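You operate a simulated robot arm through the tools that you are given. There is no shell and no other tool. Be economical: measure what you need, move in short steps, check, and stop when the job is done.

You run a simulated two-armed robot. Do the job below in one go: nothing can be reset, and whatever is moved stays where it is left.

## Task
Polish the dull patch off the brass pan.
Fine: dab the polishing block in the polish tin, hold the pan while you rub, put the block back and set the pan on the place mat. Set down upright: polishing block. What is to be rubbed or washed off counts as gone when no trace of it is left.

The check looks at the end state, three seconds after you hand in, the way a careful person would. Anything else that was tipped, shoved, dropped, spilled or broken makes it a failure.

## Robot
Two 7-joint arms with two-finger parallel grippers on one trunk, on a base that drives. Base frame: it is fixed to the floor where the robot stands at the start and does not move with it; the origin is under the middle of the robot, x ahead of it, y to its left, z up; the surface under the hand at the start is at about z = 720. Units: mm, degrees, N and s.
The left shoulder is at the start at [60, 143, 926], the right one opposite. With the tool pointing down near the work surface each hand reaches from about 320 to 740 mm from the robot's upright axis, wherever it stands, measured 20 degrees to its own side. Places, roughly: place mat [600, -400, 700]; polish tin [800, 100, 700]. Payload 1.57 kg a hand.
The tool frame of a hand sits at the grasp point between the pads (the TCP): z along the fingers, y along the line on which they close. The tips reach 30 mm beyond it. The gripper opens to 110 mm. The fingers are 24 mm wide and 12 mm thick; the gripper's body (48 by 112 mm) begins 78 mm behind the TCP.
Orientation is told as [roll, pitch, yaw] about the base's x, y, z axes, in that order, counted from this pose: with the fingers straight down and closing along the base's y, the tool's x points along the base's -x, its y along +y and its z along -z.

## Interface
- The arms move only by the tool nudge_tool. It takes "left_commands", "right_commands" or both (then of equal length, played together; a hand with none holds still); each is one flat list of numbers, 7 for each row, row after row: the shift along the tool's x, y, z in mm, then the turn, a rotation vector about the tool's x, y, z in rad, then the finger opening in mm, from 0 to 110. In form: [x, y, z, ax, ay, az, grip, x, y, z, ax, ay, az, grip, ...]. A call has 1 to 20 rows; each row is the pose to reach, as a shift and turn from the pose commanded when the call began, along the tool's axes at that moment. A row lasts 0.2 s, in which the tool goes at most 50 mm and 8.6 degrees; a call with a longer step from one row to the next is refused whole, and so is a gripper value outside its range. Where a pose cannot be reached the arm comes as near as it can. A force on the tool above 40 N (or 10 N above the force at the start of the call, whichever is more), or a blocked arm, ends the call early, and 0.2 s more pass. Each finger travels about 45 mm/s and halts on what it meets, pressing with about 24 N; the grip force reading is that of the motor and also rises with nothing between the fingers. The clock runs only during rows and for 0.2 s after the last one: add rows that repeat a pose to give the fingers time. The reply holds the time, the measured pose of the TCP, the force on the tool along the base axes, the opening and the grip force, in the units named above and with some noise, with the torque about the TCP (base axes, N m) and any sound that the robot's microphone picked up, and new pictures: "views" is both (left out), scene, wrist or none (wrist: the cameras of the hands that moved).
- Cameras (640 x 400 px; columns grow to the right, rows downward): "scene" is now at [38.2, -32.7, 1530]; the picture's right is [-0.44, -0.90, 0.00], its down [-0.70, 0.34, -0.63] and it looks along [0.57, -0.28, -0.78] (base axes); focal length 257 px, centre (320, 200). "left" rides on the left gripper at [70, -16, -141] in its tool frame; the picture's right is [0.23, 0.97, 0.00], its down [-0.85, 0.20, -0.48] and it looks along [-0.47, 0.11, 0.88] (tool axes); focal length 222 px, centre (320, 200). "right" rides on the right gripper at [70, 16, -141] in its tool frame; the picture's right is [-0.23, 0.97, 0.00], its down [-0.86, -0.20, -0.48] and it looks along [-0.47, -0.11, 0.88] (tool axes); focal length 222 px, centre (320, 200).
- raise_lower(by): slides the trunk up (or, below 0, down) by that many mm; the arms and the scene camera ride with it, the base frame stays. It gives what a move gives, with no picture.
- steer(legs): drives the robot by 1 to 6 legs, each [ahead, left, turn to the left] in mm, mm and degrees, along the robot's own axes; the way and the turn of a leg run together, so that a leg with both is an arc; at most 1500 mm and 180 degrees a leg. The arms and the cameras ride along, it lands a little off, and it stops where it bumps. It gives what a move gives, and a new picture of the scene camera.
- head_to(pan, tilt): turns the head with the scene camera to pan (to the left, within 86 degrees either way) and tilt (down, from -29 to 69), counted from straight ahead of the robot. It gives what a move gives, and a new picture of the scene camera.
- measure_at(camera, pixels): for up to 12 pixels [column, row] of the newest picture of that camera ("zoom" is the newest enlarged one), the place [x, y, z] in the base frame of the surface seen there, good to about 2 mm. No time passes.
- enlarge(camera, box): a new picture of the part [left, top, right, bottom] of that camera's present view, enlarged. No time passes.
- sign_off(): hands the job in; it is judged then, once.

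Work in short steps. Measure before you move; look again where a grasp or a placing could have gone wrong, and mend it. You have 80 turns and 260 pictures in all, those below and enlarged ones among them. Open the grippers and draw the arms clear of the work before you hand the job in, unless the task says otherwise; then end with one line.

The tools are called after ">>>" by a JSON object that holds its "fn" and its "kwargs". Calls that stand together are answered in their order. nudge_tool: Moves the arms, as the interface text tells. Its arguments: {"type":"object","properties":{"left_commands":{"type":"array","items":{"type":"number"}},"right_commands":{"type":"array","items":{"type":"number"}},"views":{"type":"string","enum":["both","scene","wrist","none"]}},"required":[]} The other tools are called the same way: raise_lower (by) slides the trunk up or down; steer (legs) drives the base; head_to (pan, tilt) turns the head that bears the scene camera; measure_at (camera, pixels) gives the place of the surface under pixels of a picture; enlarge (camera, box) takes an enlarged picture of a part of a camera's view; sign_off () hands the job in.

At the start:

```text
time_s: 0.0
left_tool_pos: [449.8, 100.5, 1052.5]
left_tool_rot: [-0.1, 0.0, 0.0]
left_ft_force: [0.4, 0.4, 0.6]
left_wrist_torque: [0.01, -0.03, 0.0]
left_finger_gap: 110.1
left_gripper_force: 0.1
right_tool_pos: [450.5, -329.2, 1048.7]
right_tool_rot: [0.0, 0.0, 0.0]
right_ft_force: [0.7, -0.1, 0.4]
right_wrist_torque: [-0.03, 0.01, 0.0]
right_finger_gap: 110.2
right_gripper_force: 0.0
trunk travel left (down, up): [-525.0, 65.0]
robot x, y, heading: [2.3, 2.4, 0.1]
head pan, tilt: [-26.2, 50.9]
```

scene: 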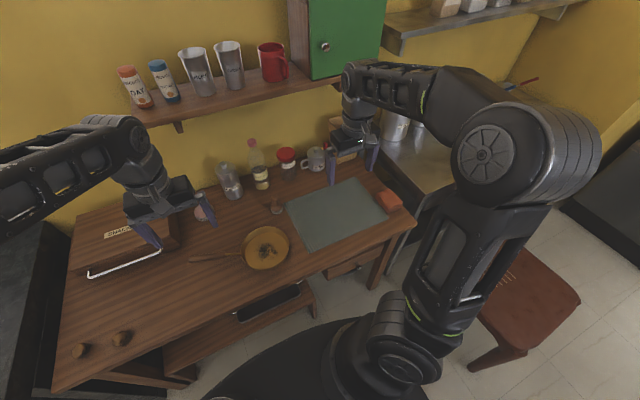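
right: 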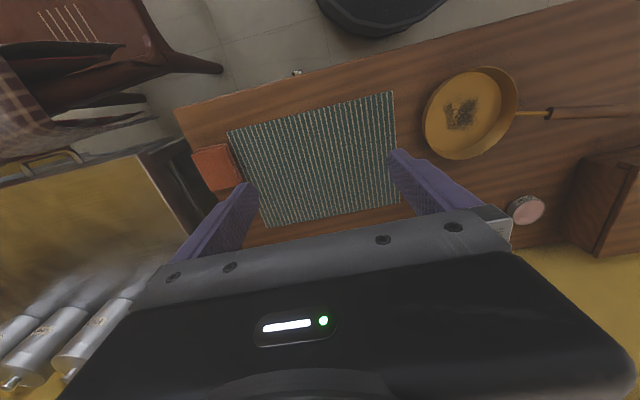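
left: 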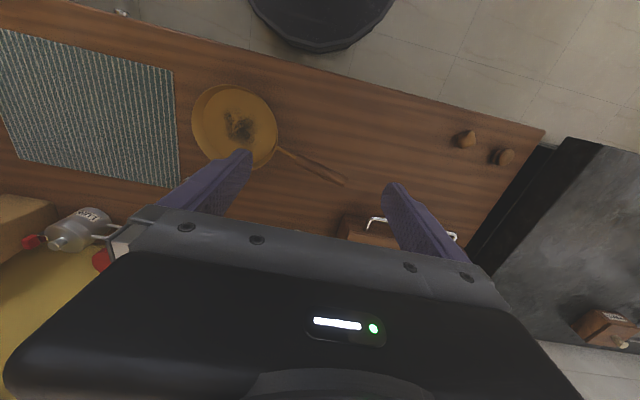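

The scene shows the pan near (267,248), mat near (337,212), an orange block near (390,200), and something tin-like near (200,213). I'll enlarge and measure these.

>>> {"fn": "enlarge", "kwargs": {"camera": "scene", "box": [180, 130, 420, 280]}}

>>> {"fn": "measure_at", "kwargs": {"camera": "scene", "pixels": [[267, 248], [262, 262], [190, 260], [222, 258], [285, 213], [349, 182], [388, 212], [308, 249], [390, 200], [200, 213], [277, 208], [243, 256]]}}

>>> {"fn": "measure_at", "kwargs": {"camera": "right", "pixels": [[460, 114], [525, 210], [218, 167], [205, 150], [232, 150], [238, 180], [202, 187], [550, 113], [630, 111], [514, 112], [430, 115], [468, 158]]}}

```text
2.67 times, centred on (300, 205) of scene
```

zoom: 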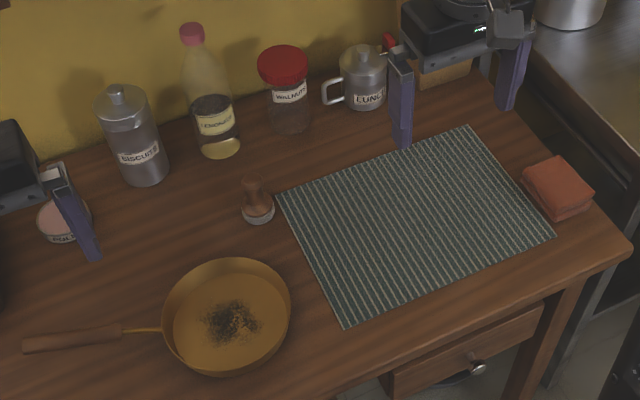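

```text
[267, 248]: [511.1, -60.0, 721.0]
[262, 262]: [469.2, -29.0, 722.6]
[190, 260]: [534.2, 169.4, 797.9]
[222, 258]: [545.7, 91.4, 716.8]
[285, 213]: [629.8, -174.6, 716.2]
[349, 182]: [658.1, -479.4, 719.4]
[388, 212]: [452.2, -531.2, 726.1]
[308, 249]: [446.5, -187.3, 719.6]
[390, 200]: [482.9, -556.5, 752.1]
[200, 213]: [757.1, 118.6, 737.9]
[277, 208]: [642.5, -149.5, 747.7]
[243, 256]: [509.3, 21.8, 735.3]
```

```text
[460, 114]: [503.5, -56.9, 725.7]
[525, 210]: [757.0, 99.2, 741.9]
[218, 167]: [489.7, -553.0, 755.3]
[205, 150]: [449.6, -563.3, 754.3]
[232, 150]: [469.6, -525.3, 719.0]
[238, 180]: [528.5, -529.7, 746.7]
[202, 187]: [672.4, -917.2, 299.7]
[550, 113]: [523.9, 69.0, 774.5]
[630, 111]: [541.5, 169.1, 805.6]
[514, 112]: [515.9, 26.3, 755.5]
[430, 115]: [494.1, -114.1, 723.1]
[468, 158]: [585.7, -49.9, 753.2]
```

The knobbed thing at zoom (257,200) looks like the polishing block (pale felt base); the orange thing at (558,188) looks like a sponge. I'll look closer at both and the tin.

>>> {"fn": "enlarge", "kwargs": {"camera": "scene", "box": [257, 190, 297, 215]}}

>>> {"fn": "enlarge", "kwargs": {"camera": "right", "box": [480, 180, 560, 230]}}

>>> {"fn": "enlarge", "kwargs": {"camera": "right", "box": [400, 50, 560, 150]}}

>>> {"fn": "enlarge", "kwargs": {"camera": "scene", "box": [370, 180, 418, 210]}}

```text
16.00 times, centred on (277, 202) of scene
```

zoom: 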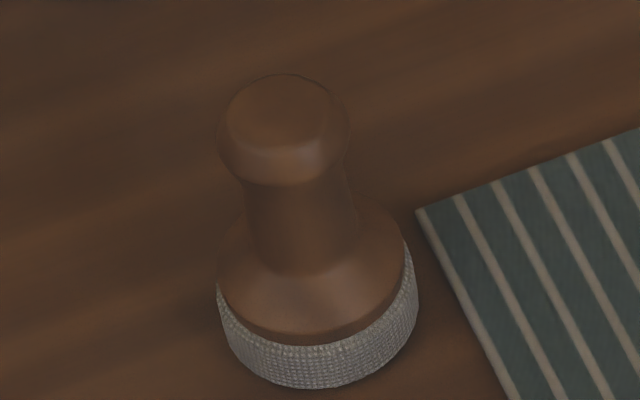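

```text
8.00 times, centred on (520, 205) of right
```

zoom: 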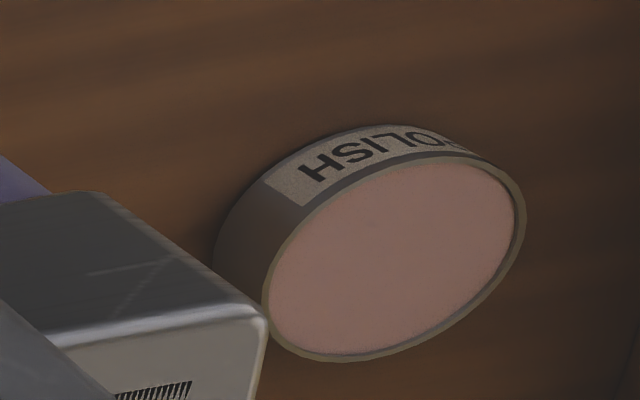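

```text
4.00 times, centred on (480, 100) of right
```

zoom: 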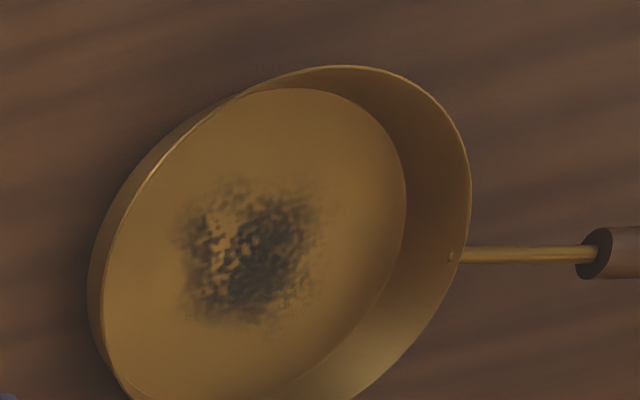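

```text
13.33 times, centred on (394, 195) of scene
```

zoom: 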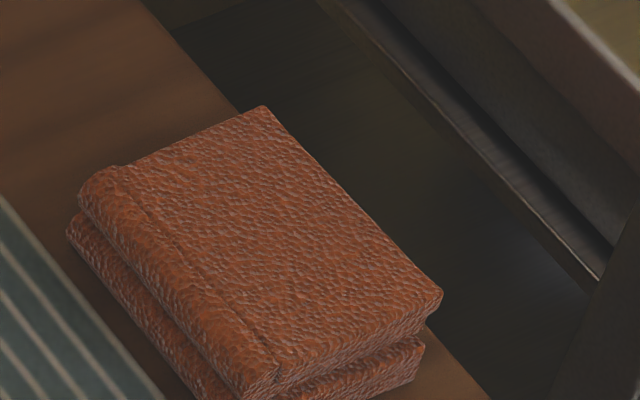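

The knobbed felt-bottomed tool is the polishing block. Now I measure the table edge, robot base extent, tin rim and mat corners to see whether I should drive closer.

>>> {"fn": "measure_at", "kwargs": {"camera": "left", "pixels": [[322, 47], [300, 66], [400, 95], [240, 64], [345, 182], [278, 149], [300, 162], [239, 125]]}}

>>> {"fn": "measure_at", "kwargs": {"camera": "right", "pixels": [[514, 221], [544, 209], [529, 197], [508, 207], [228, 130], [391, 91], [399, 204], [265, 228], [380, 33], [380, 70], [454, 126], [468, 100]]}}

>>> {"fn": "measure_at", "kwargs": {"camera": "scene", "pixels": [[274, 197], [275, 195], [277, 211], [275, 205], [279, 204], [273, 199], [276, 199], [277, 213], [270, 211], [283, 209]]}}

```text
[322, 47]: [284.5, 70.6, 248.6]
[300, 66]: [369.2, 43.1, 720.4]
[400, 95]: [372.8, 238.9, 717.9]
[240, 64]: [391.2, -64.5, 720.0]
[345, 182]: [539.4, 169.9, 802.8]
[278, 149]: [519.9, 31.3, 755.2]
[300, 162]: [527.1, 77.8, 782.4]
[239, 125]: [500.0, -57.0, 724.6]
```

```text
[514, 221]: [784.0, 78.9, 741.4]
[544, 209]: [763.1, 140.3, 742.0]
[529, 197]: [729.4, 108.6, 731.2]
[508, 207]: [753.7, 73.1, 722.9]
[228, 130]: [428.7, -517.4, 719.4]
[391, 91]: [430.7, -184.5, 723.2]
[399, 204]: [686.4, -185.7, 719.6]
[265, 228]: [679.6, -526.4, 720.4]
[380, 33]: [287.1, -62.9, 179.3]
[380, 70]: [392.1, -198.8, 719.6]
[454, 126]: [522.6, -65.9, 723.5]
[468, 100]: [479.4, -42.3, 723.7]
```

```text
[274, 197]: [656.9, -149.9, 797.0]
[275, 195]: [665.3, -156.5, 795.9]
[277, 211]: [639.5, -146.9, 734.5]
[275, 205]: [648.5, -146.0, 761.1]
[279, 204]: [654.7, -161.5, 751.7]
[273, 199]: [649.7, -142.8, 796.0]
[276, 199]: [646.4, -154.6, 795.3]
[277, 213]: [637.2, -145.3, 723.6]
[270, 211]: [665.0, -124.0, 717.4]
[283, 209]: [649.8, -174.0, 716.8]
```

Table front edge is x≈370, base front x≈287, so 60 mm ahead is safe and puts the tin in reach. I measure the wall shelf's edge for clearance over the tin and drive ahead 60.

>>> {"fn": "measure_at", "kwargs": {"camera": "scene", "pixels": [[160, 122], [220, 102], [280, 87], [180, 127], [131, 75], [231, 190], [262, 185], [130, 235], [170, 205]]}}

>>> {"fn": "steer", "kwargs": {"legs": [[60, 0, 0]]}}

```text
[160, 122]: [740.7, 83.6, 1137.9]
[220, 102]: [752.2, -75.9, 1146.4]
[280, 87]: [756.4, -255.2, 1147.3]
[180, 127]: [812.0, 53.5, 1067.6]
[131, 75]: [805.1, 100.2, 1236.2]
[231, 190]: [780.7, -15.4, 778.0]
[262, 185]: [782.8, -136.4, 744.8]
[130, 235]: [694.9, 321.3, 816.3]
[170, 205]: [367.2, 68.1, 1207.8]
```

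```text
time_s: 1.0
left_tool_pos: [512.0, 100.7, 1050.5]
left_tool_rot: [-0.1, 0.0, 0.1]
left_ft_force: [1.1, 0.6, -1.0]
left_wrist_torque: [0.02, 0.06, 0.0]
left_finger_gap: 110.1
left_gripper_force: 0.1
right_tool_pos: [514.2, -328.9, 1047.4]
right_tool_rot: [0.0, 0.2, 0.1]
right_ft_force: [0.4, 0.8, -0.6]
right_wrist_torque: [0.0, 0.03, 0.01]
right_finger_gap: 110.1
right_gripper_force: 0.1
trunk travel left (down, up): [-525.0, 65.0]
robot x, y, heading: [60.9, 2.4, 0.0]
head pan, tilt: [-26.2, 50.9]
```

scene: 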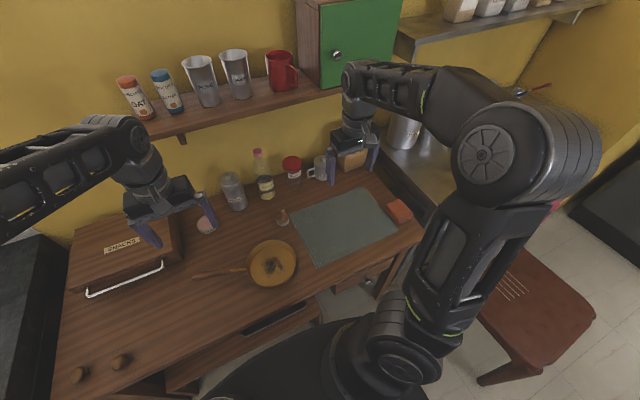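

The shelf edge (x≈745, z≈1140) overhangs the tin, so I need the hand's height. I measure points on the right wrist.

>>> {"fn": "measure_at", "kwargs": {"camera": "scene", "pixels": [[355, 68], [345, 78], [365, 75], [356, 105], [360, 130], [385, 75], [343, 90], [335, 140], [445, 90], [175, 138], [300, 105]]}}

>>> {"fn": "enlarge", "kwargs": {"camera": "scene", "box": [300, 40, 460, 200]}}

```text
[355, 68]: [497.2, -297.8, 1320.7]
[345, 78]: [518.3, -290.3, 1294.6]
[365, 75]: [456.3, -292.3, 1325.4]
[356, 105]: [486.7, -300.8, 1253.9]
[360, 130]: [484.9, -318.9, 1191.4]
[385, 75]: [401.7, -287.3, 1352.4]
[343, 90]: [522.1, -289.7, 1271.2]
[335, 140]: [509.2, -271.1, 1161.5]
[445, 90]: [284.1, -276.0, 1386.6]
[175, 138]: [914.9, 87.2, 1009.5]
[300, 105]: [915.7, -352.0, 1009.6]
```

```text
2.50 times, centred on (380, 120) of scene
```

zoom: 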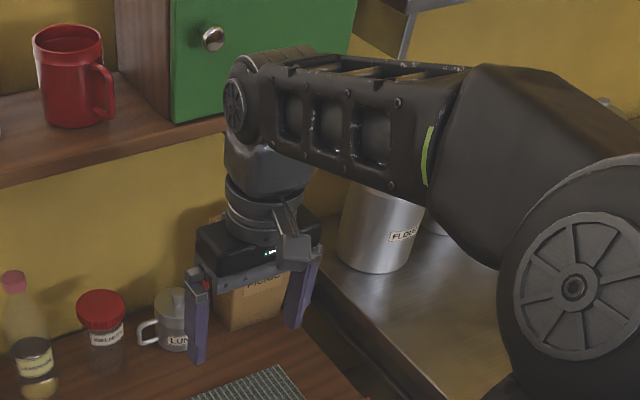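

Wrist joint top is ~275 above the TCP, so a straight-down hand barely fits under the shelf. I'll hold the block with the hand leaned back 20° (pitch −20), block upright. Moving right hand to hover above the knob at (655,−150).

>>> {"fn": "nudge_tool", "kwargs": {"right_commands": [-23, 30, 24, 0, -0.058, 0, 80, -47, 60, 49, 0, -0.116, 0, 80, -70, 90, 73, 0, -0.174, 0, 80, -94, 119, 98, 0, -0.232, 0, 80, -117, 149, 122, 0, -0.29, 0, 80, -141, 179, 147, 0, -0.349, 0, 80, -141, 179, 147, 0, -0.349, 0, 80], "views": "both"}}

>>> {"fn": "enlarge", "kwargs": {"camera": "scene", "box": [120, 60, 300, 170]}}

```text
time_s: 2.6
left_tool_pos: [510.9, 100.5, 1052.3]
left_tool_rot: [-0.1, 0.0, 0.1]
left_ft_force: [-0.2, -0.4, -0.3]
left_wrist_torque: [0.04, 0.02, 0.01]
left_finger_gap: 109.9
left_gripper_force: 0.0
right_tool_pos: [654.2, -150.1, 902.4]
right_tool_rot: [0.1, -20.1, 0.1]
right_ft_force: [0.0, 0.0, -0.4]
right_wrist_torque: [0.04, -0.01, -0.01]
right_finger_gap: 80.1
right_gripper_force: 0.1
trunk travel left (down, up): [-525.0, 65.0]
robot x, y, heading: [58.7, -1.3, 0.0]
head pan, tilt: [-26.2, 50.9]
```

scene: 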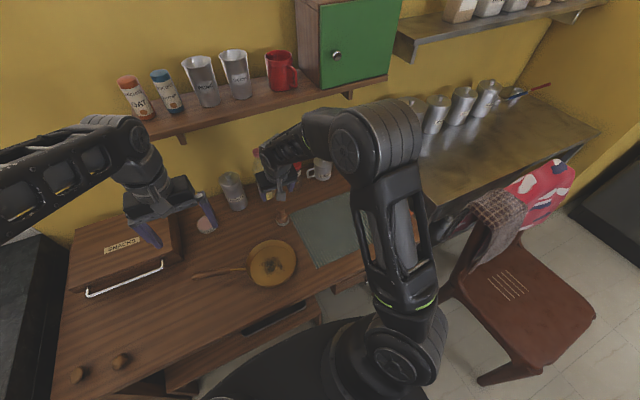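
right: 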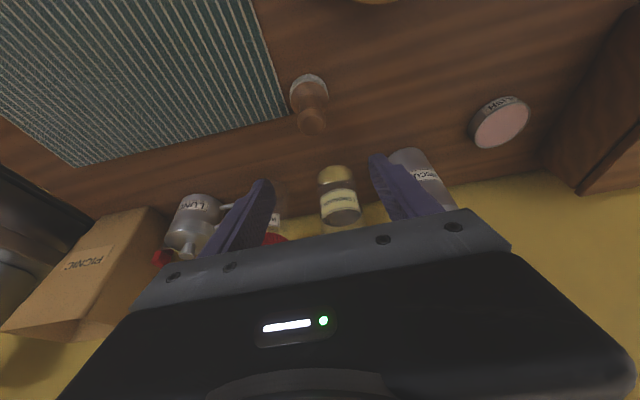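

```text
3.56 times, centred on (210, 115) of scene
```

zoom: 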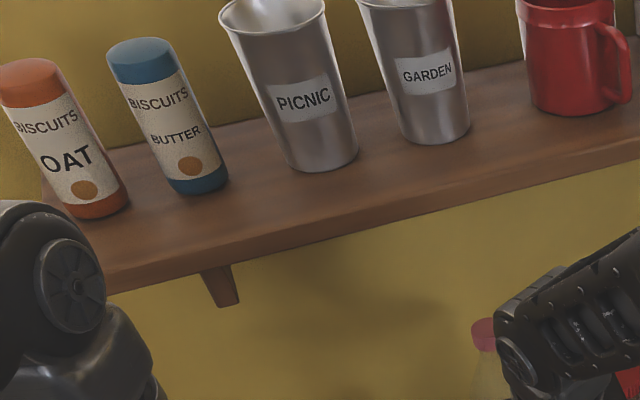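

The block is at right-camera (310,100), its knob at (311,120). I measure it, the shelf underside edge, the bracket and the tin.

>>> {"fn": "measure_at", "kwargs": {"camera": "right", "pixels": [[311, 122], [300, 122], [324, 122], [311, 130], [311, 112], [308, 92], [308, 76], [291, 92], [326, 92], [500, 124]]}}

>>> {"fn": "measure_at", "kwargs": {"camera": "zoom", "pixels": [[220, 255], [220, 230], [400, 200], [400, 183], [225, 302], [205, 285]]}}

>>> {"fn": "enlarge", "kwargs": {"camera": "right", "box": [280, 65, 344, 145]}}

```text
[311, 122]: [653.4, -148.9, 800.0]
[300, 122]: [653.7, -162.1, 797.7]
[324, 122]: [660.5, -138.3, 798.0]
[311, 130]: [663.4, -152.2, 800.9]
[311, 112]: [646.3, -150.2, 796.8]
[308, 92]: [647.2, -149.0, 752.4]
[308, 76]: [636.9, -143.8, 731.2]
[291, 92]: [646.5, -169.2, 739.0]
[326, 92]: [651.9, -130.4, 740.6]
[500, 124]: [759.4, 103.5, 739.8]
```

```text
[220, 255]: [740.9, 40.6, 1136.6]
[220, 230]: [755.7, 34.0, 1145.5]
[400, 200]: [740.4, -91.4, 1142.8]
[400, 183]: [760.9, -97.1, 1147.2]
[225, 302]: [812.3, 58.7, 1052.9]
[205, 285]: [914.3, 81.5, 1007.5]
```

```text
5.00 times, centred on (312, 105) of right
```

zoom: 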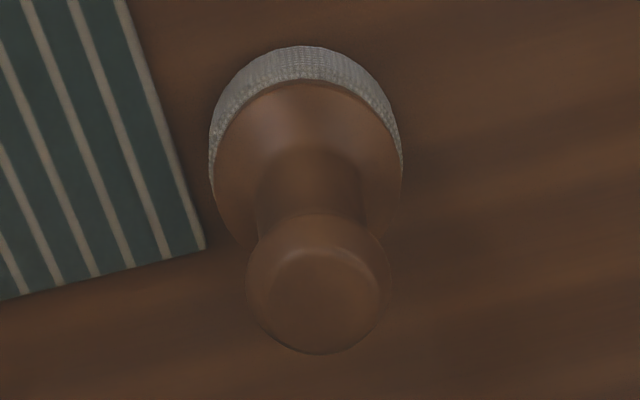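

Block centre ≈(655,−150), top z=800. Descend vertically to TCP z≈786 and close on the knob.

>>> {"fn": "nudge_tool", "kwargs": {"right_commands": [13, 0, 36.5, 0, 0, 0, 70, 26, 0, 73, 0, 0, 0, 60, 39, 0, 109.5, 0, 0, 0, 60, 39, 0, 109.5, 0, 0, 0, 60, 39, 0, 109.5, 0, 0, 0, 40, 39, 0, 109.5, 0, 0, 0, 20, 39, 0, 109.5, 0, 0, 0, 10, 39, 0, 109.5, 0, 0, 0, 10, 39, 0, 109.5, 0, 0, 0, 10], "views": "both"}}

>>> {"fn": "enlarge", "kwargs": {"camera": "right", "box": [220, 60, 420, 260]}}

```text
time_s: 4.6
left_tool_pos: [511.7, 100.8, 1052.9]
left_tool_rot: [0.0, 0.0, 0.0]
left_ft_force: [-0.6, 0.2, -0.4]
left_wrist_torque: [0.03, -0.01, -0.04]
left_finger_gap: 109.6
left_gripper_force: 0.1
right_tool_pos: [653.8, -147.1, 788.4]
right_tool_rot: [0.1, -20.0, 0.1]
right_ft_force: [-0.6, -0.4, 0.4]
right_wrist_torque: [0.0, 0.0, 0.0]
right_finger_gap: 28.2
right_gripper_force: 23.7
trunk travel left (down, up): [-525.0, 65.0]
robot x, y, heading: [65.0, 1.1, -0.1]
head pan, tilt: [-26.2, 50.9]
```

scene: 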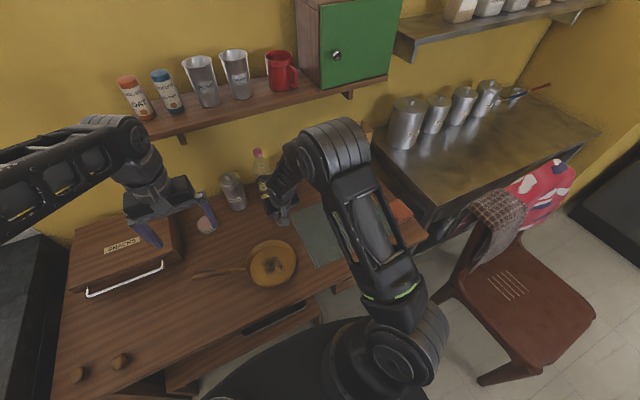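
right: 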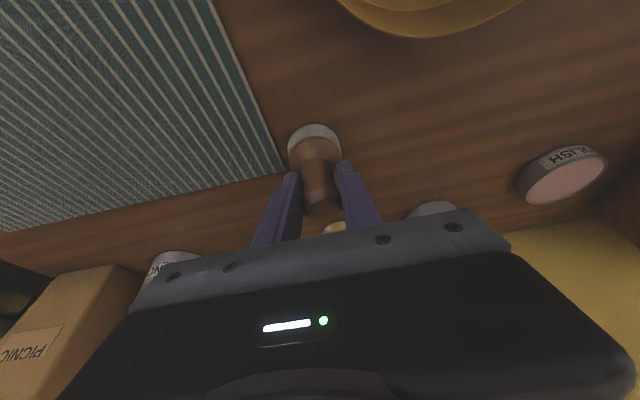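

```text
2.00 times, centred on (320, 160) of right
```

zoom: 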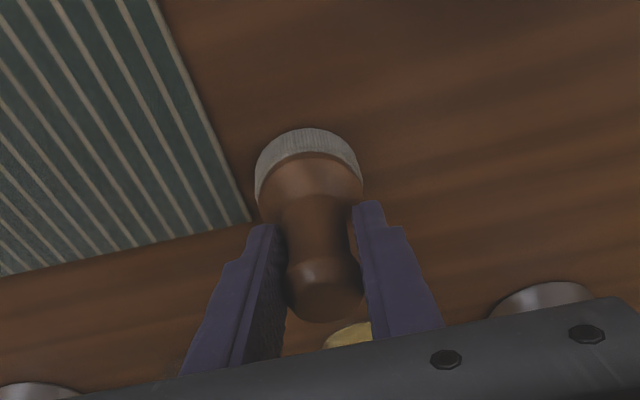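

Gripped (gap 28, force 24). I lift the block 47 mm while moving the left hand 250 mm to the left out of the way.

>>> {"fn": "nudge_tool", "kwargs": {"right_commands": [-5, 0, -15, 0, 0, 0, 10, -10, 0, -30, 0, 0, 0, 10, -16, 0, -44, 0, 0, 0, 10, -16, 0, -44, 0, 0, 0, 10, -16, 0, -44, 0, 0, 0, 10, -16, 0, -44, 0, 0, 0, 10], "left_commands": [0, 42, 0, 0, 0, 0, 110, 0, 84, 0, 0, 0, 0, 110, 0, 126, 0, 0, 0, 0, 110, 0, 168, 0, 0, 0, 0, 110, 0, 210, 0, 0, 0, 0, 110, 0, 250, 0, 0, 0, 0, 110], "views": "both"}}

>>> {"fn": "measure_at", "kwargs": {"camera": "scene", "pixels": [[178, 240], [206, 225], [200, 222], [212, 224], [207, 220]]}}

```text
time_s: 6.0
left_tool_pos: [511.5, 350.7, 1048.9]
left_tool_rot: [0.0, 0.1, 0.0]
left_ft_force: [-0.1, 0.7, -0.6]
left_wrist_torque: [0.04, -0.03, -0.02]
left_finger_gap: 110.1
left_gripper_force: 0.0
right_tool_pos: [653.9, -147.7, 835.3]
right_tool_rot: [0.0, -20.1, 0.0]
right_ft_force: [-0.3, -0.1, -0.5]
right_wrist_torque: [-0.02, 0.02, 0.0]
right_finger_gap: 28.6
right_gripper_force: 24.0
trunk travel left (down, up): [-525.0, 65.0]
robot x, y, heading: [62.2, 1.5, 0.4]
head pan, tilt: [-26.2, 50.9]
```

scene: 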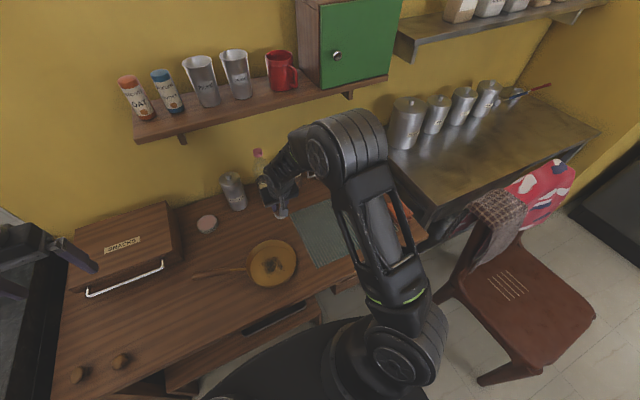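
right: 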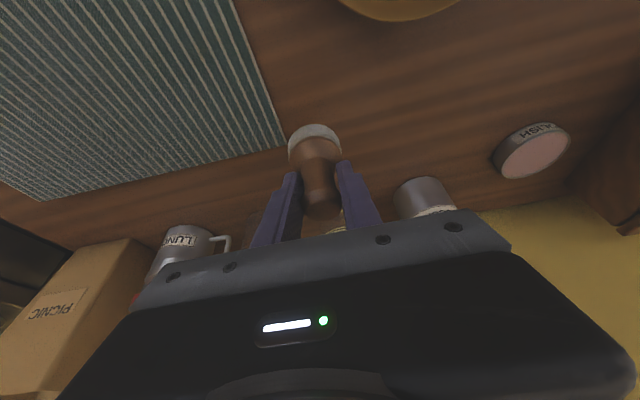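
left: 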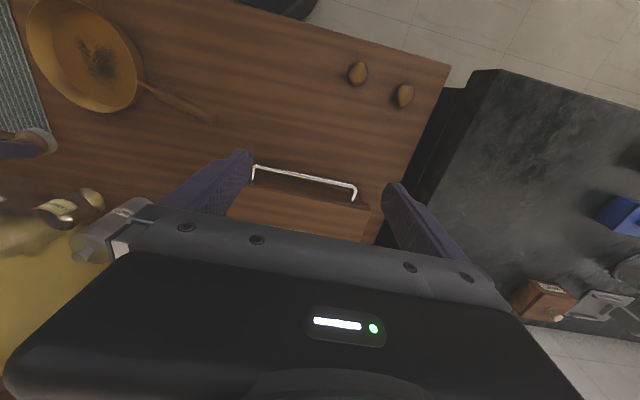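

```text
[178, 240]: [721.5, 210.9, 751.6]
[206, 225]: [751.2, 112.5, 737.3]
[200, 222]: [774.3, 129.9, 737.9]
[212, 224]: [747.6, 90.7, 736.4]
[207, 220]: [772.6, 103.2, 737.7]
```

Block held clear. Move the right hand 253 mm left (y≈106), staying at x≈654, then look.

>>> {"fn": "nudge_tool", "kwargs": {"right_commands": [0, 42, 0, 0, 0, 0, 10, 0, 84, 0, 0, 0, 0, 10, 0, 126, 0, 0, 0, 0, 10, 0, 168, 0, 0, 0, 0, 10, 0, 210, 0, 0, 0, 0, 10, 0, 253, 0, 0, 0, 0, 10, 0, 253, 0, 0, 0, 0, 10], "views": "both"}}

>>> {"fn": "enlarge", "kwargs": {"camera": "right", "box": [220, 60, 420, 260]}}

```text
time_s: 7.6
left_tool_pos: [511.2, 350.0, 1049.0]
left_tool_rot: [0.0, -0.1, 0.0]
left_ft_force: [0.4, -0.1, 0.2]
left_wrist_torque: [-0.01, 0.01, -0.01]
left_finger_gap: 110.0
left_gripper_force: 0.0
right_tool_pos: [652.4, 104.9, 832.8]
right_tool_rot: [0.1, -20.1, 0.1]
right_ft_force: [-0.2, -0.4, 0.0]
right_wrist_torque: [0.0, 0.0, 0.04]
right_finger_gap: 28.4
right_gripper_force: 23.9
trunk travel left (down, up): [-525.0, 65.0]
robot x, y, heading: [61.1, 0.2, -0.1]
head pan, tilt: [-26.2, 50.9]
```

scene: 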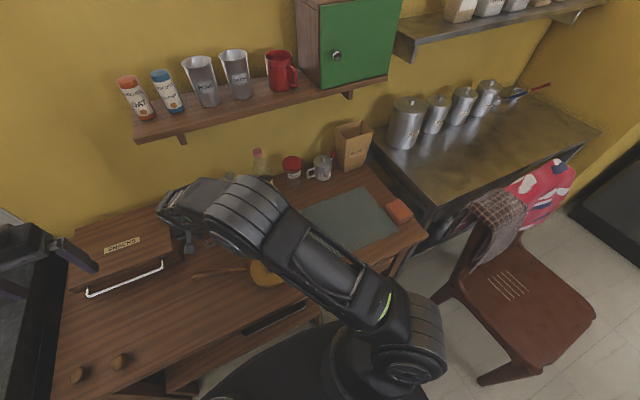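
right: 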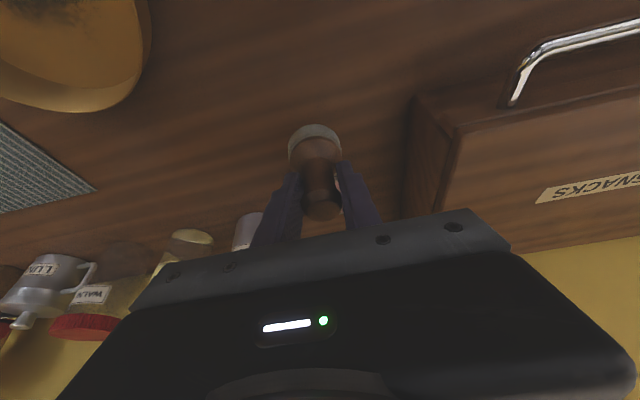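

```text
2.00 times, centred on (320, 160) of right
```

zoom: 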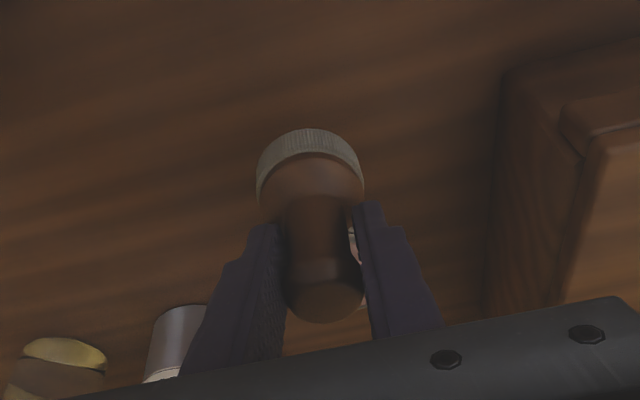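

Clear path; the tin is straight ahead. Move forward 105 mm to x≈757 at the same height.

>>> {"fn": "nudge_tool", "kwargs": {"right_commands": [-33, 0.5, 12, 0, 0, 0, 10, -66, 1, 24, 0, 0, 0, 10, -98.7, 1.5, 35.9, 0, 0, 0, 10, -98.7, 1.5, 35.9, 0, 0, 0, 10], "views": "both"}}

>>> {"fn": "enlarge", "kwargs": {"camera": "right", "box": [220, 60, 420, 260]}}

>>> {"fn": "enlarge", "kwargs": {"camera": "left", "box": [0, 0, 320, 260]}}

```text
time_s: 8.6
left_tool_pos: [510.6, 351.0, 1050.3]
left_tool_rot: [-0.1, 0.0, 0.1]
left_ft_force: [-0.7, -0.6, -0.5]
left_wrist_torque: [-0.02, -0.02, 0.0]
left_finger_gap: 110.1
left_gripper_force: 0.0
right_tool_pos: [755.6, 104.4, 834.6]
right_tool_rot: [-0.1, -19.9, -0.1]
right_ft_force: [0.4, 0.1, -0.4]
right_wrist_torque: [-0.02, -0.01, -0.01]
right_finger_gap: 28.6
right_gripper_force: 23.7
trunk travel left (down, up): [-525.0, 65.0]
robot x, y, heading: [61.8, -1.8, 0.3]
head pan, tilt: [-26.2, 50.9]
```

scene: 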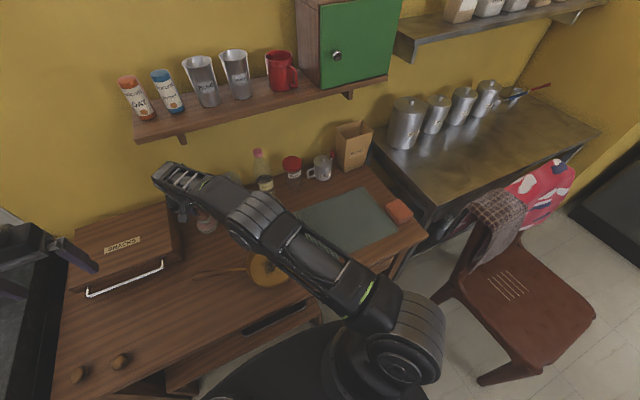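
right: 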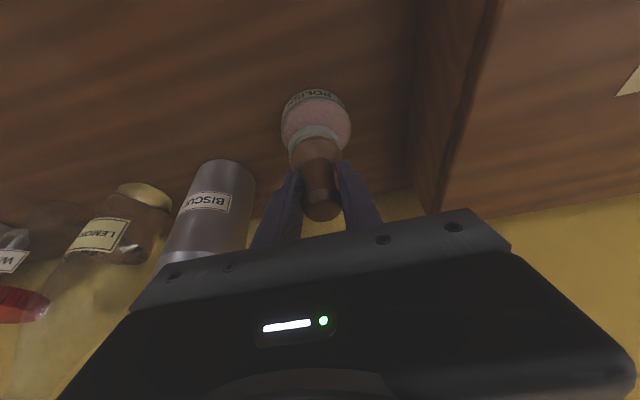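

```text
2.00 times, centred on (320, 160) of right
```

zoom: 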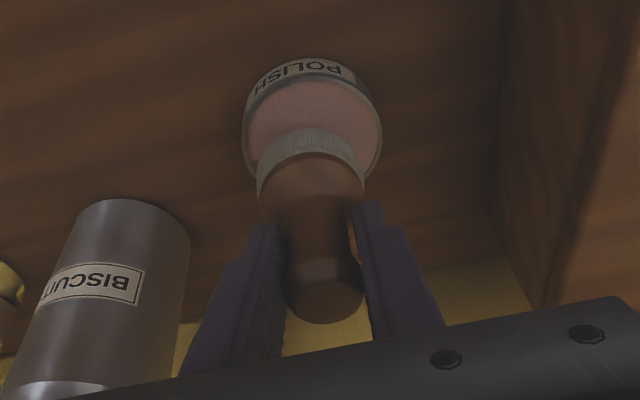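

```text
1.54 times, centred on (160, 130) of left
```

zoom: 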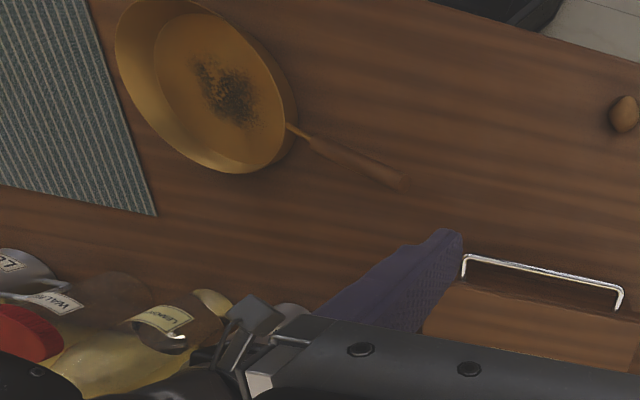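

The block hovers over the tin; check centring by measuring tin rim points in the right camera.

>>> {"fn": "measure_at", "kwargs": {"camera": "right", "pixels": [[282, 128], [283, 135], [349, 128], [350, 133], [316, 98], [295, 110], [340, 108], [316, 112], [315, 130], [315, 150]]}}

```text
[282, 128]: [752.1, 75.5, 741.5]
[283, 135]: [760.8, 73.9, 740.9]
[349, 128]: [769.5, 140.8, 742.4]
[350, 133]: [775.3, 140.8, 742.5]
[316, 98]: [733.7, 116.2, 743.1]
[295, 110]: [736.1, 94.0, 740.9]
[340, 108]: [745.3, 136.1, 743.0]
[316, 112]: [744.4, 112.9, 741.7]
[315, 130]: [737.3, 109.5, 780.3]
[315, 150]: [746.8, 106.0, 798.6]
```

Tin centre ≈(764,108); shift +4 in x, +2 in y and lower gently ~28 mm, watching force.

>>> {"fn": "nudge_tool", "kwargs": {"right_commands": [-3.8, 2, 1.4, 0, 0, 0, 10, 1, 2, 13, 0, 0, 0, 10, 4.4, 2, 24, 0, 0, 0, 10, 5.1, 2, 25.8, 0, 0, 0, 10, 5.8, 2, 27.7, 0, 0, 0, 10, 5.8, 2, 27.7, 0, 0, 0, 10], "views": "wrist"}}

```text
time_s: 10.0
left_tool_pos: [510.4, 349.6, 1050.9]
left_tool_rot: [0.0, -0.2, 0.1]
left_ft_force: [-0.4, 1.3, -0.3]
left_wrist_torque: [-0.02, 0.0, 0.01]
left_finger_gap: 109.9
left_gripper_force: 0.0
right_tool_pos: [761.2, 106.8, 809.0]
right_tool_rot: [0.1, -20.3, 0.0]
right_ft_force: [-2.7, -4.0, 18.2]
right_wrist_torque: [0.06, 0.09, 0.0]
right_finger_gap: 28.5
right_gripper_force: 24.4
trunk travel left (down, up): [-525.0, 65.0]
robot x, y, heading: [61.6, 0.1, 0.1]
head pan, tilt: [-26.2, 50.9]
```

right: 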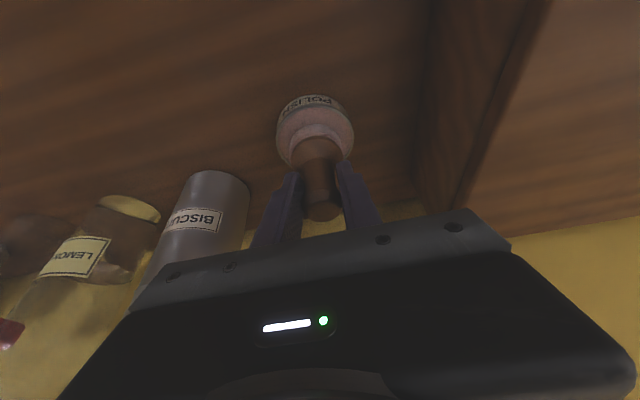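

Contact with 18 N; the felt has turned pinkish. Lift straight up 32 mm and back away in x by 105 mm.

>>> {"fn": "nudge_tool", "kwargs": {"right_commands": [-3.4, 0, -9.4, 0, 0, 0, 10, -11, 0, -30, 0, 0, 0, 10, 22, 0, -42, 0, 0, 0, 10, 55, 0, -54, 0, 0, 0, 10, 88, 0, -66, 0, 0, 0, 10, 88, 0, -66, 0, 0, 0, 10], "views": "both"}}

>>> {"fn": "enlarge", "kwargs": {"camera": "right", "box": [220, 60, 420, 260]}}

```text
time_s: 11.4
left_tool_pos: [512.0, 351.1, 1050.4]
left_tool_rot: [0.0, 0.0, 0.1]
left_ft_force: [0.2, 0.0, 0.3]
left_wrist_torque: [0.01, 0.0, 0.02]
left_finger_gap: 110.1
left_gripper_force: 0.1
right_tool_pos: [656.5, 107.4, 837.6]
right_tool_rot: [0.0, -19.9, 0.0]
right_ft_force: [0.1, 0.0, -0.7]
right_wrist_torque: [0.02, 0.02, 0.01]
right_finger_gap: 28.7
right_gripper_force: 24.0
trunk travel left (down, up): [-525.0, 65.0]
robot x, y, heading: [62.2, -1.0, 0.2]
head pan, tilt: [-26.2, 50.9]
```

scene: 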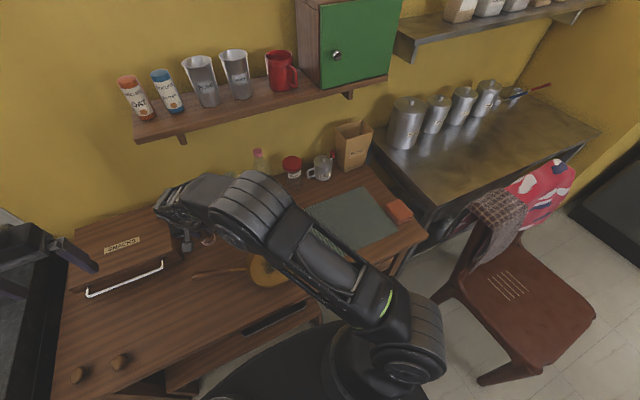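
right: 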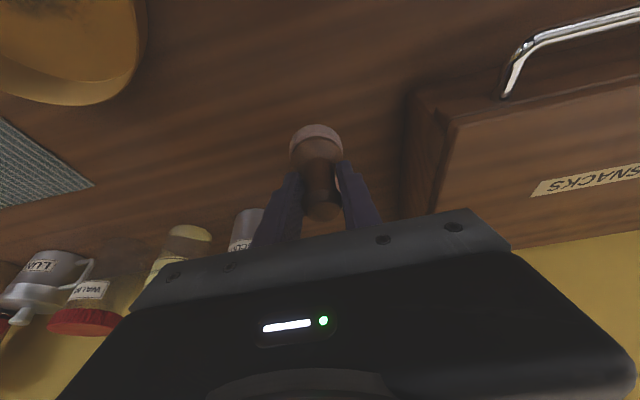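

```text
2.00 times, centred on (320, 160) of right
```

zoom: 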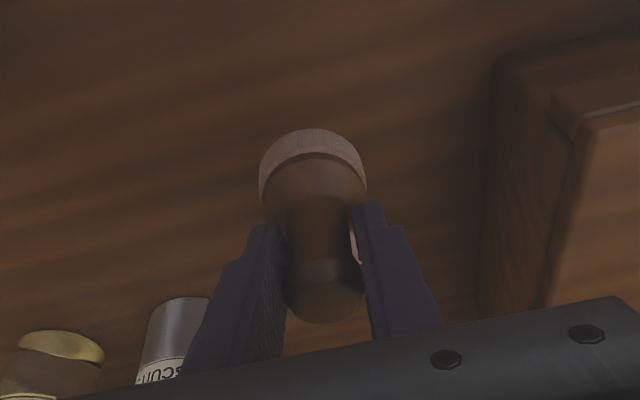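

Felt is now pink all round: charged. I move the right hand to a waiting place behind the pan's right (605,−150,880) and turn the left hand to yaw −100 so its fingers close across the handle.

>>> {"fn": "nudge_tool", "kwargs": {"right_commands": [2.7, 0, -15, 0, 0, 0, 10, 5.3, -25, -30, 0, 0, 0, 10, 8, -50, -45, 0, 0, 0, 10, 10, -75, -59, 0, 0, 0, 10, 13, -100, -59, 0, 0, 0, 10, 16, -125, -59, 0, 0, 0, 10, 19, -150, -59, 0, 0, 0, 10, 22, -180, -59, 0, 0, 0, 10, 25, -210, -59, 0, 0, 0, 10, 28, -235, -59, 0, 0, 0, 10, 31.6, -257, -59, 0, 0, 0, 10, 31.6, -257, -59, 0, 0, 0, 10], "left_commands": [0, 0, 0, 0, 0, 0.145, 110, 0, 0, 0, 0, 0, 0.29, 110, 0, 0, 0, 0, 0, 0.436, 110, 0, 0, 0, 0, 0, 0.58, 110, 0, 0, 0, 0, 0, 0.727, 100, 0, 0, 0, 0, 0, 0.87, 90, 0, 0, 0, 0, 0, 1.018, 80, 0, 0, 0, 0, 0, 1.163, 70, 0, 0, 0, 0, 0, 1.309, 70, 0, 0, 0, 0, 0, 1.454, 70, 0, 0, 0, 0, 0, 1.6, 70, 0, 0, 0, 0, 0, 1.745, 70], "views": "both"}}

```text
time_s: 14.0
left_tool_pos: [511.6, 351.6, 1050.5]
left_tool_rot: [0.0, 0.1, -100.1]
left_ft_force: [0.0, 0.0, -0.1]
left_wrist_torque: [-0.02, 0.02, 0.02]
left_finger_gap: 70.3
left_gripper_force: 0.0
right_tool_pos: [608.1, -149.6, 882.1]
right_tool_rot: [0.0, -20.0, 0.1]
right_ft_force: [0.4, -0.1, -0.9]
right_wrist_torque: [-0.01, -0.04, -0.03]
right_finger_gap: 28.5
right_gripper_force: 24.0
trunk travel left (down, up): [-525.0, 65.0]
robot x, y, heading: [58.1, -0.9, -0.0]
head pan, tilt: [-26.2, 50.9]
```

scene: 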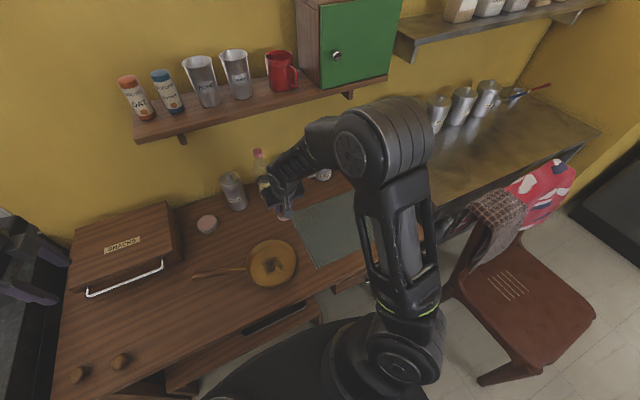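
right: 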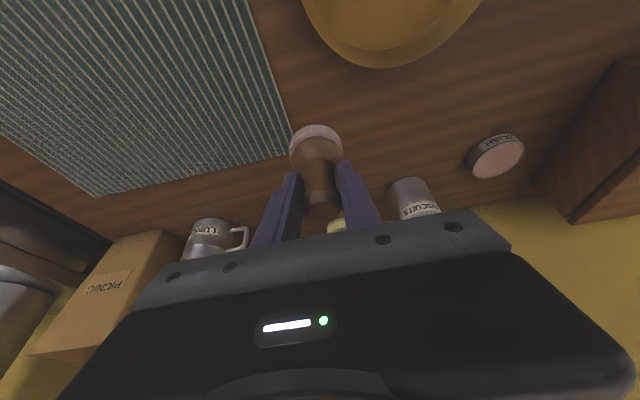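
left: 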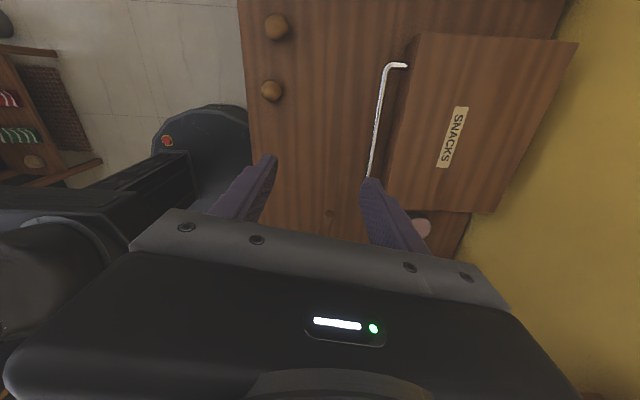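

Left hand turned fine. Enlarge the pan handle and measure its line accurately.

>>> {"fn": "enlarge", "kwargs": {"camera": "scene", "box": [185, 230, 305, 305]}}

>>> {"fn": "measure_at", "kwargs": {"camera": "zoom", "pixels": [[50, 238], [100, 230], [150, 225], [200, 218], [240, 210], [300, 200], [50, 246], [150, 234], [330, 215], [590, 180], [450, 180], [480, 200]]}}

```text
5.33 times, centred on (245, 268) of scene
```

zoom: 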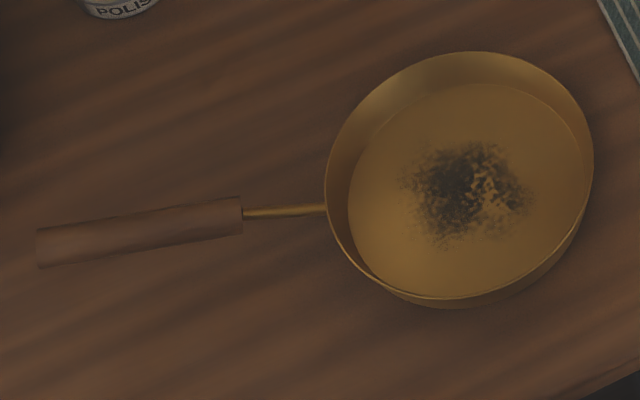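

```text
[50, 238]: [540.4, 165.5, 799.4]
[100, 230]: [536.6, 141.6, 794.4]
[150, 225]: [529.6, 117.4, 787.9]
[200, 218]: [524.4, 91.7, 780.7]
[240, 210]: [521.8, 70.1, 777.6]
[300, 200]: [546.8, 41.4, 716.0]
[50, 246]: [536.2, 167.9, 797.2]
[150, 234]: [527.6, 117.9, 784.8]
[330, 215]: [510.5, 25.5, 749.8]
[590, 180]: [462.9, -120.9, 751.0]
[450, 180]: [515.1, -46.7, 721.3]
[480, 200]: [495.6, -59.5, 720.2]
```

Handle wood runs y 70–170 with axis ≈(531,130,782) at mid-grip, direction ≈79–80°. Move left hand above that point to z≈885.

>>> {"fn": "nudge_tool", "kwargs": {"left_commands": [-36, 9.6, 27, 0, 0, 0, 70, -71, 19, 55, 0, 0, 0, 70, -107, 29, 82, 0, 0, 0, 70, -143, 38, 110, 0, 0, 0, 70, -179, 48, 137, 0, 0, 0, 70, -214, 57.6, 165, 0, 0, 0, 70, -214, 57.6, 165, 0, 0, 0, 70], "views": "both"}}

```text
time_s: 15.6
left_tool_pos: [526.9, 126.4, 883.8]
left_tool_rot: [0.0, 0.0, -99.9]
left_ft_force: [0.4, 0.0, 1.0]
left_wrist_torque: [-0.04, 0.0, 0.0]
left_finger_gap: 69.9
left_gripper_force: 0.0
right_tool_pos: [609.4, -149.6, 881.9]
right_tool_rot: [0.0, -20.0, 0.2]
right_ft_force: [0.4, -0.4, -0.9]
right_wrist_torque: [0.03, -0.02, 0.02]
right_finger_gap: 28.2
right_gripper_force: 24.5
trunk travel left (down, up): [-525.0, 65.0]
robot x, y, heading: [62.4, 1.8, 0.2]
head pan, tilt: [-26.2, 50.9]
```

scene: 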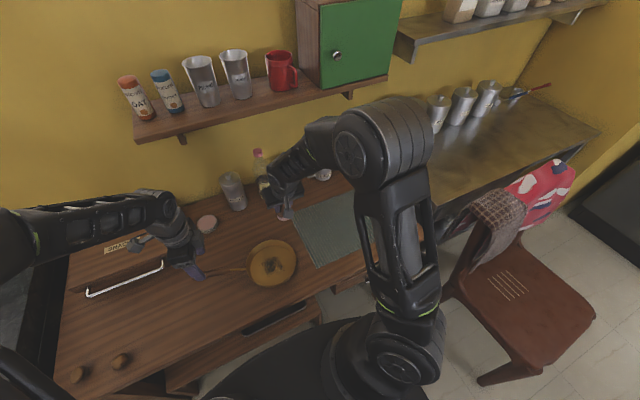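
left: 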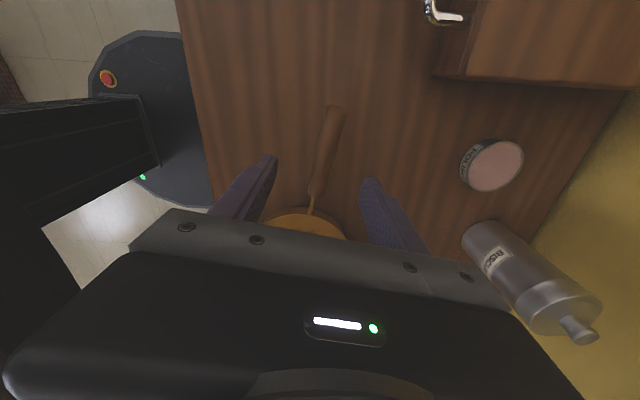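

Handle lies between the fingers in the left view (328,150). Quick measure of its width to centre before descending.

>>> {"fn": "measure_at", "kwargs": {"camera": "left", "pixels": [[318, 150], [326, 150], [333, 150], [323, 120], [338, 120], [312, 185], [322, 185]]}}

```text
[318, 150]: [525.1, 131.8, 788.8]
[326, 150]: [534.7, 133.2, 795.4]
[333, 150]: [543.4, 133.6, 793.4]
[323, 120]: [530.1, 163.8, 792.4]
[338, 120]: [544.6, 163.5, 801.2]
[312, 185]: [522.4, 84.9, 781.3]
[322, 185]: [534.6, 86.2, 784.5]
```

Handle centre at y≈130 is x≈533.5, z≈785. Shift ty +4, descend 99 mm and close.

>>> {"fn": "nudge_tool", "kwargs": {"left_commands": [0, 4, 35, 0, 0, 0, 70, 0, 4, 70, 0, 0, 0, 60, 0, 4, 99, 0, 0, 0, 50, 0, 4, 99, 0, 0, 0, 50, 0, 4, 99, 0, 0, 0, 35, 0, 4, 99, 0, 0, 0, 20, 0, 4, 99, 0, 0, 0, 10, 0, 4, 99, 0, 0, 0, 0, 0, 4, 99, 0, 0, 0, 0], "views": "both"}}

>>> {"fn": "enlarge", "kwargs": {"camera": "scene", "box": [150, 190, 310, 300]}}

```text
time_s: 17.6
left_tool_pos: [534.1, 127.6, 785.5]
left_tool_rot: [0.0, 0.0, -100.0]
left_ft_force: [0.5, -0.4, 0.3]
left_wrist_torque: [0.01, -0.09, 0.17]
left_finger_gap: 21.5
left_gripper_force: 23.8
right_tool_pos: [608.8, -150.0, 882.4]
right_tool_rot: [0.0, -20.0, 0.2]
right_ft_force: [-0.4, 0.5, -0.2]
right_wrist_torque: [-0.02, 0.04, 0.0]
right_finger_gap: 28.7
right_gripper_force: 23.6
trunk travel left (down, up): [-525.0, 65.0]
robot x, y, heading: [62.3, 1.5, 0.2]
head pan, tilt: [-26.2, 50.9]
```

scene: 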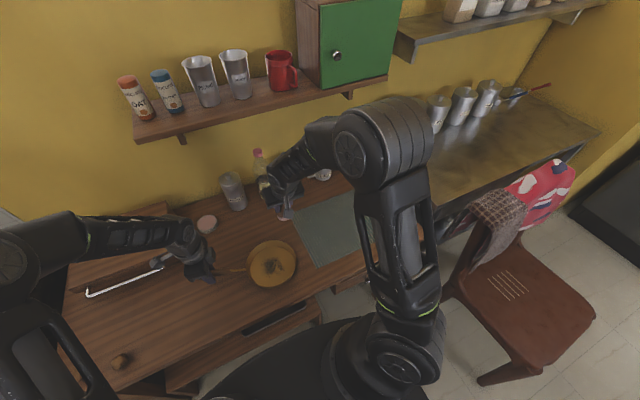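
left: 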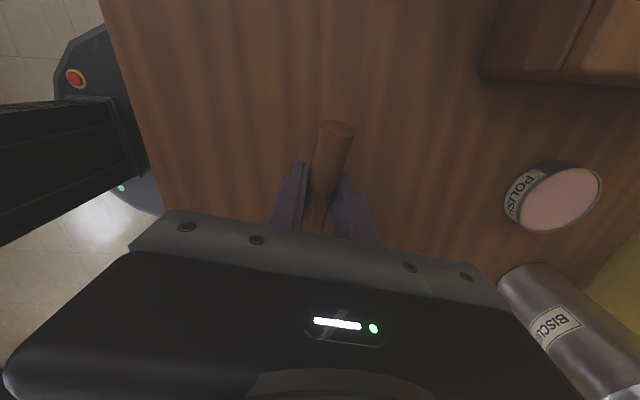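

```text
3.64 times, centred on (230, 245) of scene
```

zoom: 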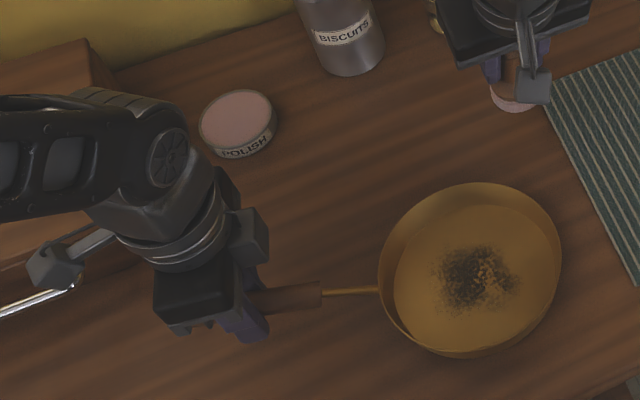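

Handle held (gap 21.5). Measure the patch extents and pan rim in the zoom.

>>> {"fn": "measure_at", "kwargs": {"camera": "zoom", "pixels": [[425, 280], [525, 280], [475, 238], [475, 322], [435, 245], [520, 315], [478, 280], [490, 206], [400, 300], [550, 255], [460, 345], [490, 186]]}}

```text
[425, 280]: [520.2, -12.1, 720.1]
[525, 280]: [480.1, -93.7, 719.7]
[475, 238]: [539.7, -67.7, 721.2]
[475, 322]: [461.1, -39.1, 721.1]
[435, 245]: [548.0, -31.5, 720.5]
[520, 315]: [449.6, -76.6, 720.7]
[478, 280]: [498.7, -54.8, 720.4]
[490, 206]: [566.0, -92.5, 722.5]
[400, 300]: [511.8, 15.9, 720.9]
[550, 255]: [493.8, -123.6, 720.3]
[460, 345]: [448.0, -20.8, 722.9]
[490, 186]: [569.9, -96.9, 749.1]
```

Patch centre ≈(500,−53), radius ≤38; floor radius ≈72 at z≈720.5. Bring the block above the patch and lower to near-contact.

>>> {"fn": "nudge_tool", "kwargs": {"right_commands": [29, 24, 0.7, 0, 0, 0, 10, 58, 48, 1.3, 0, 0, 0, 10, 87, 72, 2, 0, 0, 0, 10, 115.9, 97, 2.6, 0, 0, 0, 10, 124, 97, 24, 0, 0, 0, 10, 131.3, 97, 44.9, 0, 0, 0, 10, 132.7, 97, 48.7, 0, 0, 0, 10, 134, 97, 52.4, 0, 0, 0, 10, 134, 97, 52.4, 0, 0, 0, 10], "views": "both"}}

>>> {"fn": "enlarge", "kwargs": {"camera": "scene", "box": [200, 210, 320, 300]}}

```text
time_s: 19.6
left_tool_pos: [534.1, 127.2, 786.8]
left_tool_rot: [-0.1, 0.0, -99.9]
left_ft_force: [-0.5, 1.1, -3.7]
left_wrist_torque: [-0.33, -0.01, 0.15]
left_finger_gap: 21.7
left_gripper_force: 24.2
right_tool_pos: [501.8, -51.5, 787.3]
right_tool_rot: [0.1, -20.2, 0.0]
right_ft_force: [-0.5, -1.2, 21.6]
right_wrist_torque: [0.03, -0.24, -0.1]
right_finger_gap: 28.3
right_gripper_force: 23.7
trunk travel left (down, up): [-525.0, 65.0]
robot x, y, heading: [62.0, 2.2, 0.1]
head pan, tilt: [-26.2, 50.9]
```

scene: 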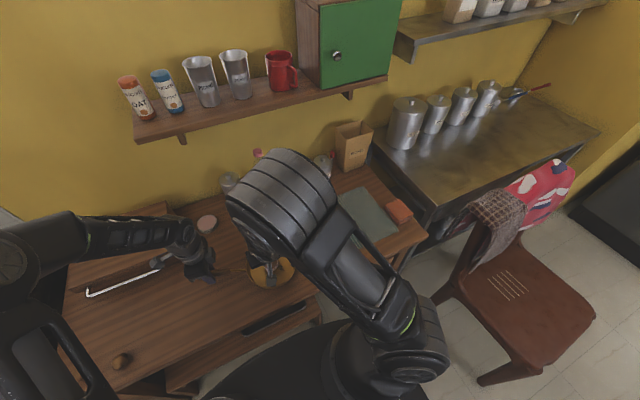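
right: 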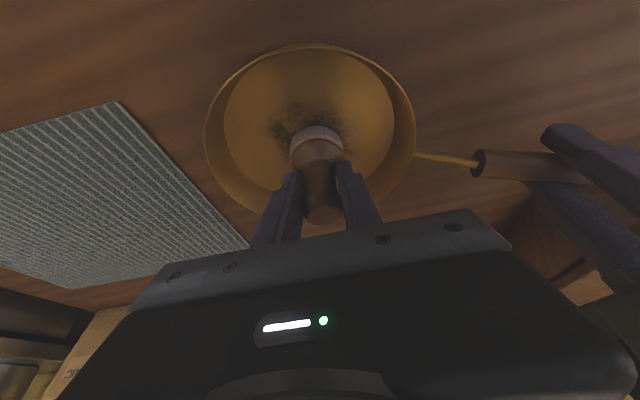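

```text
4.44 times, centred on (260, 255) of scene
```

zoom: 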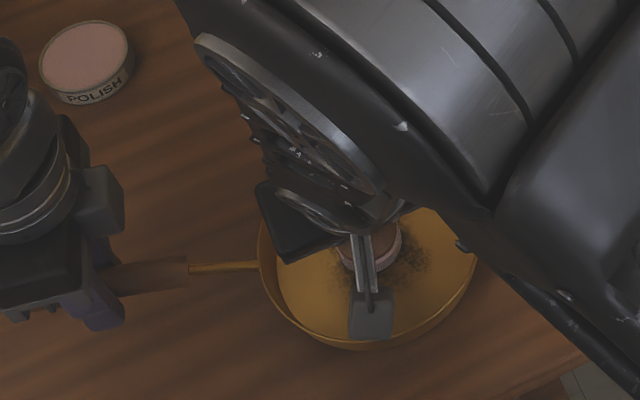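

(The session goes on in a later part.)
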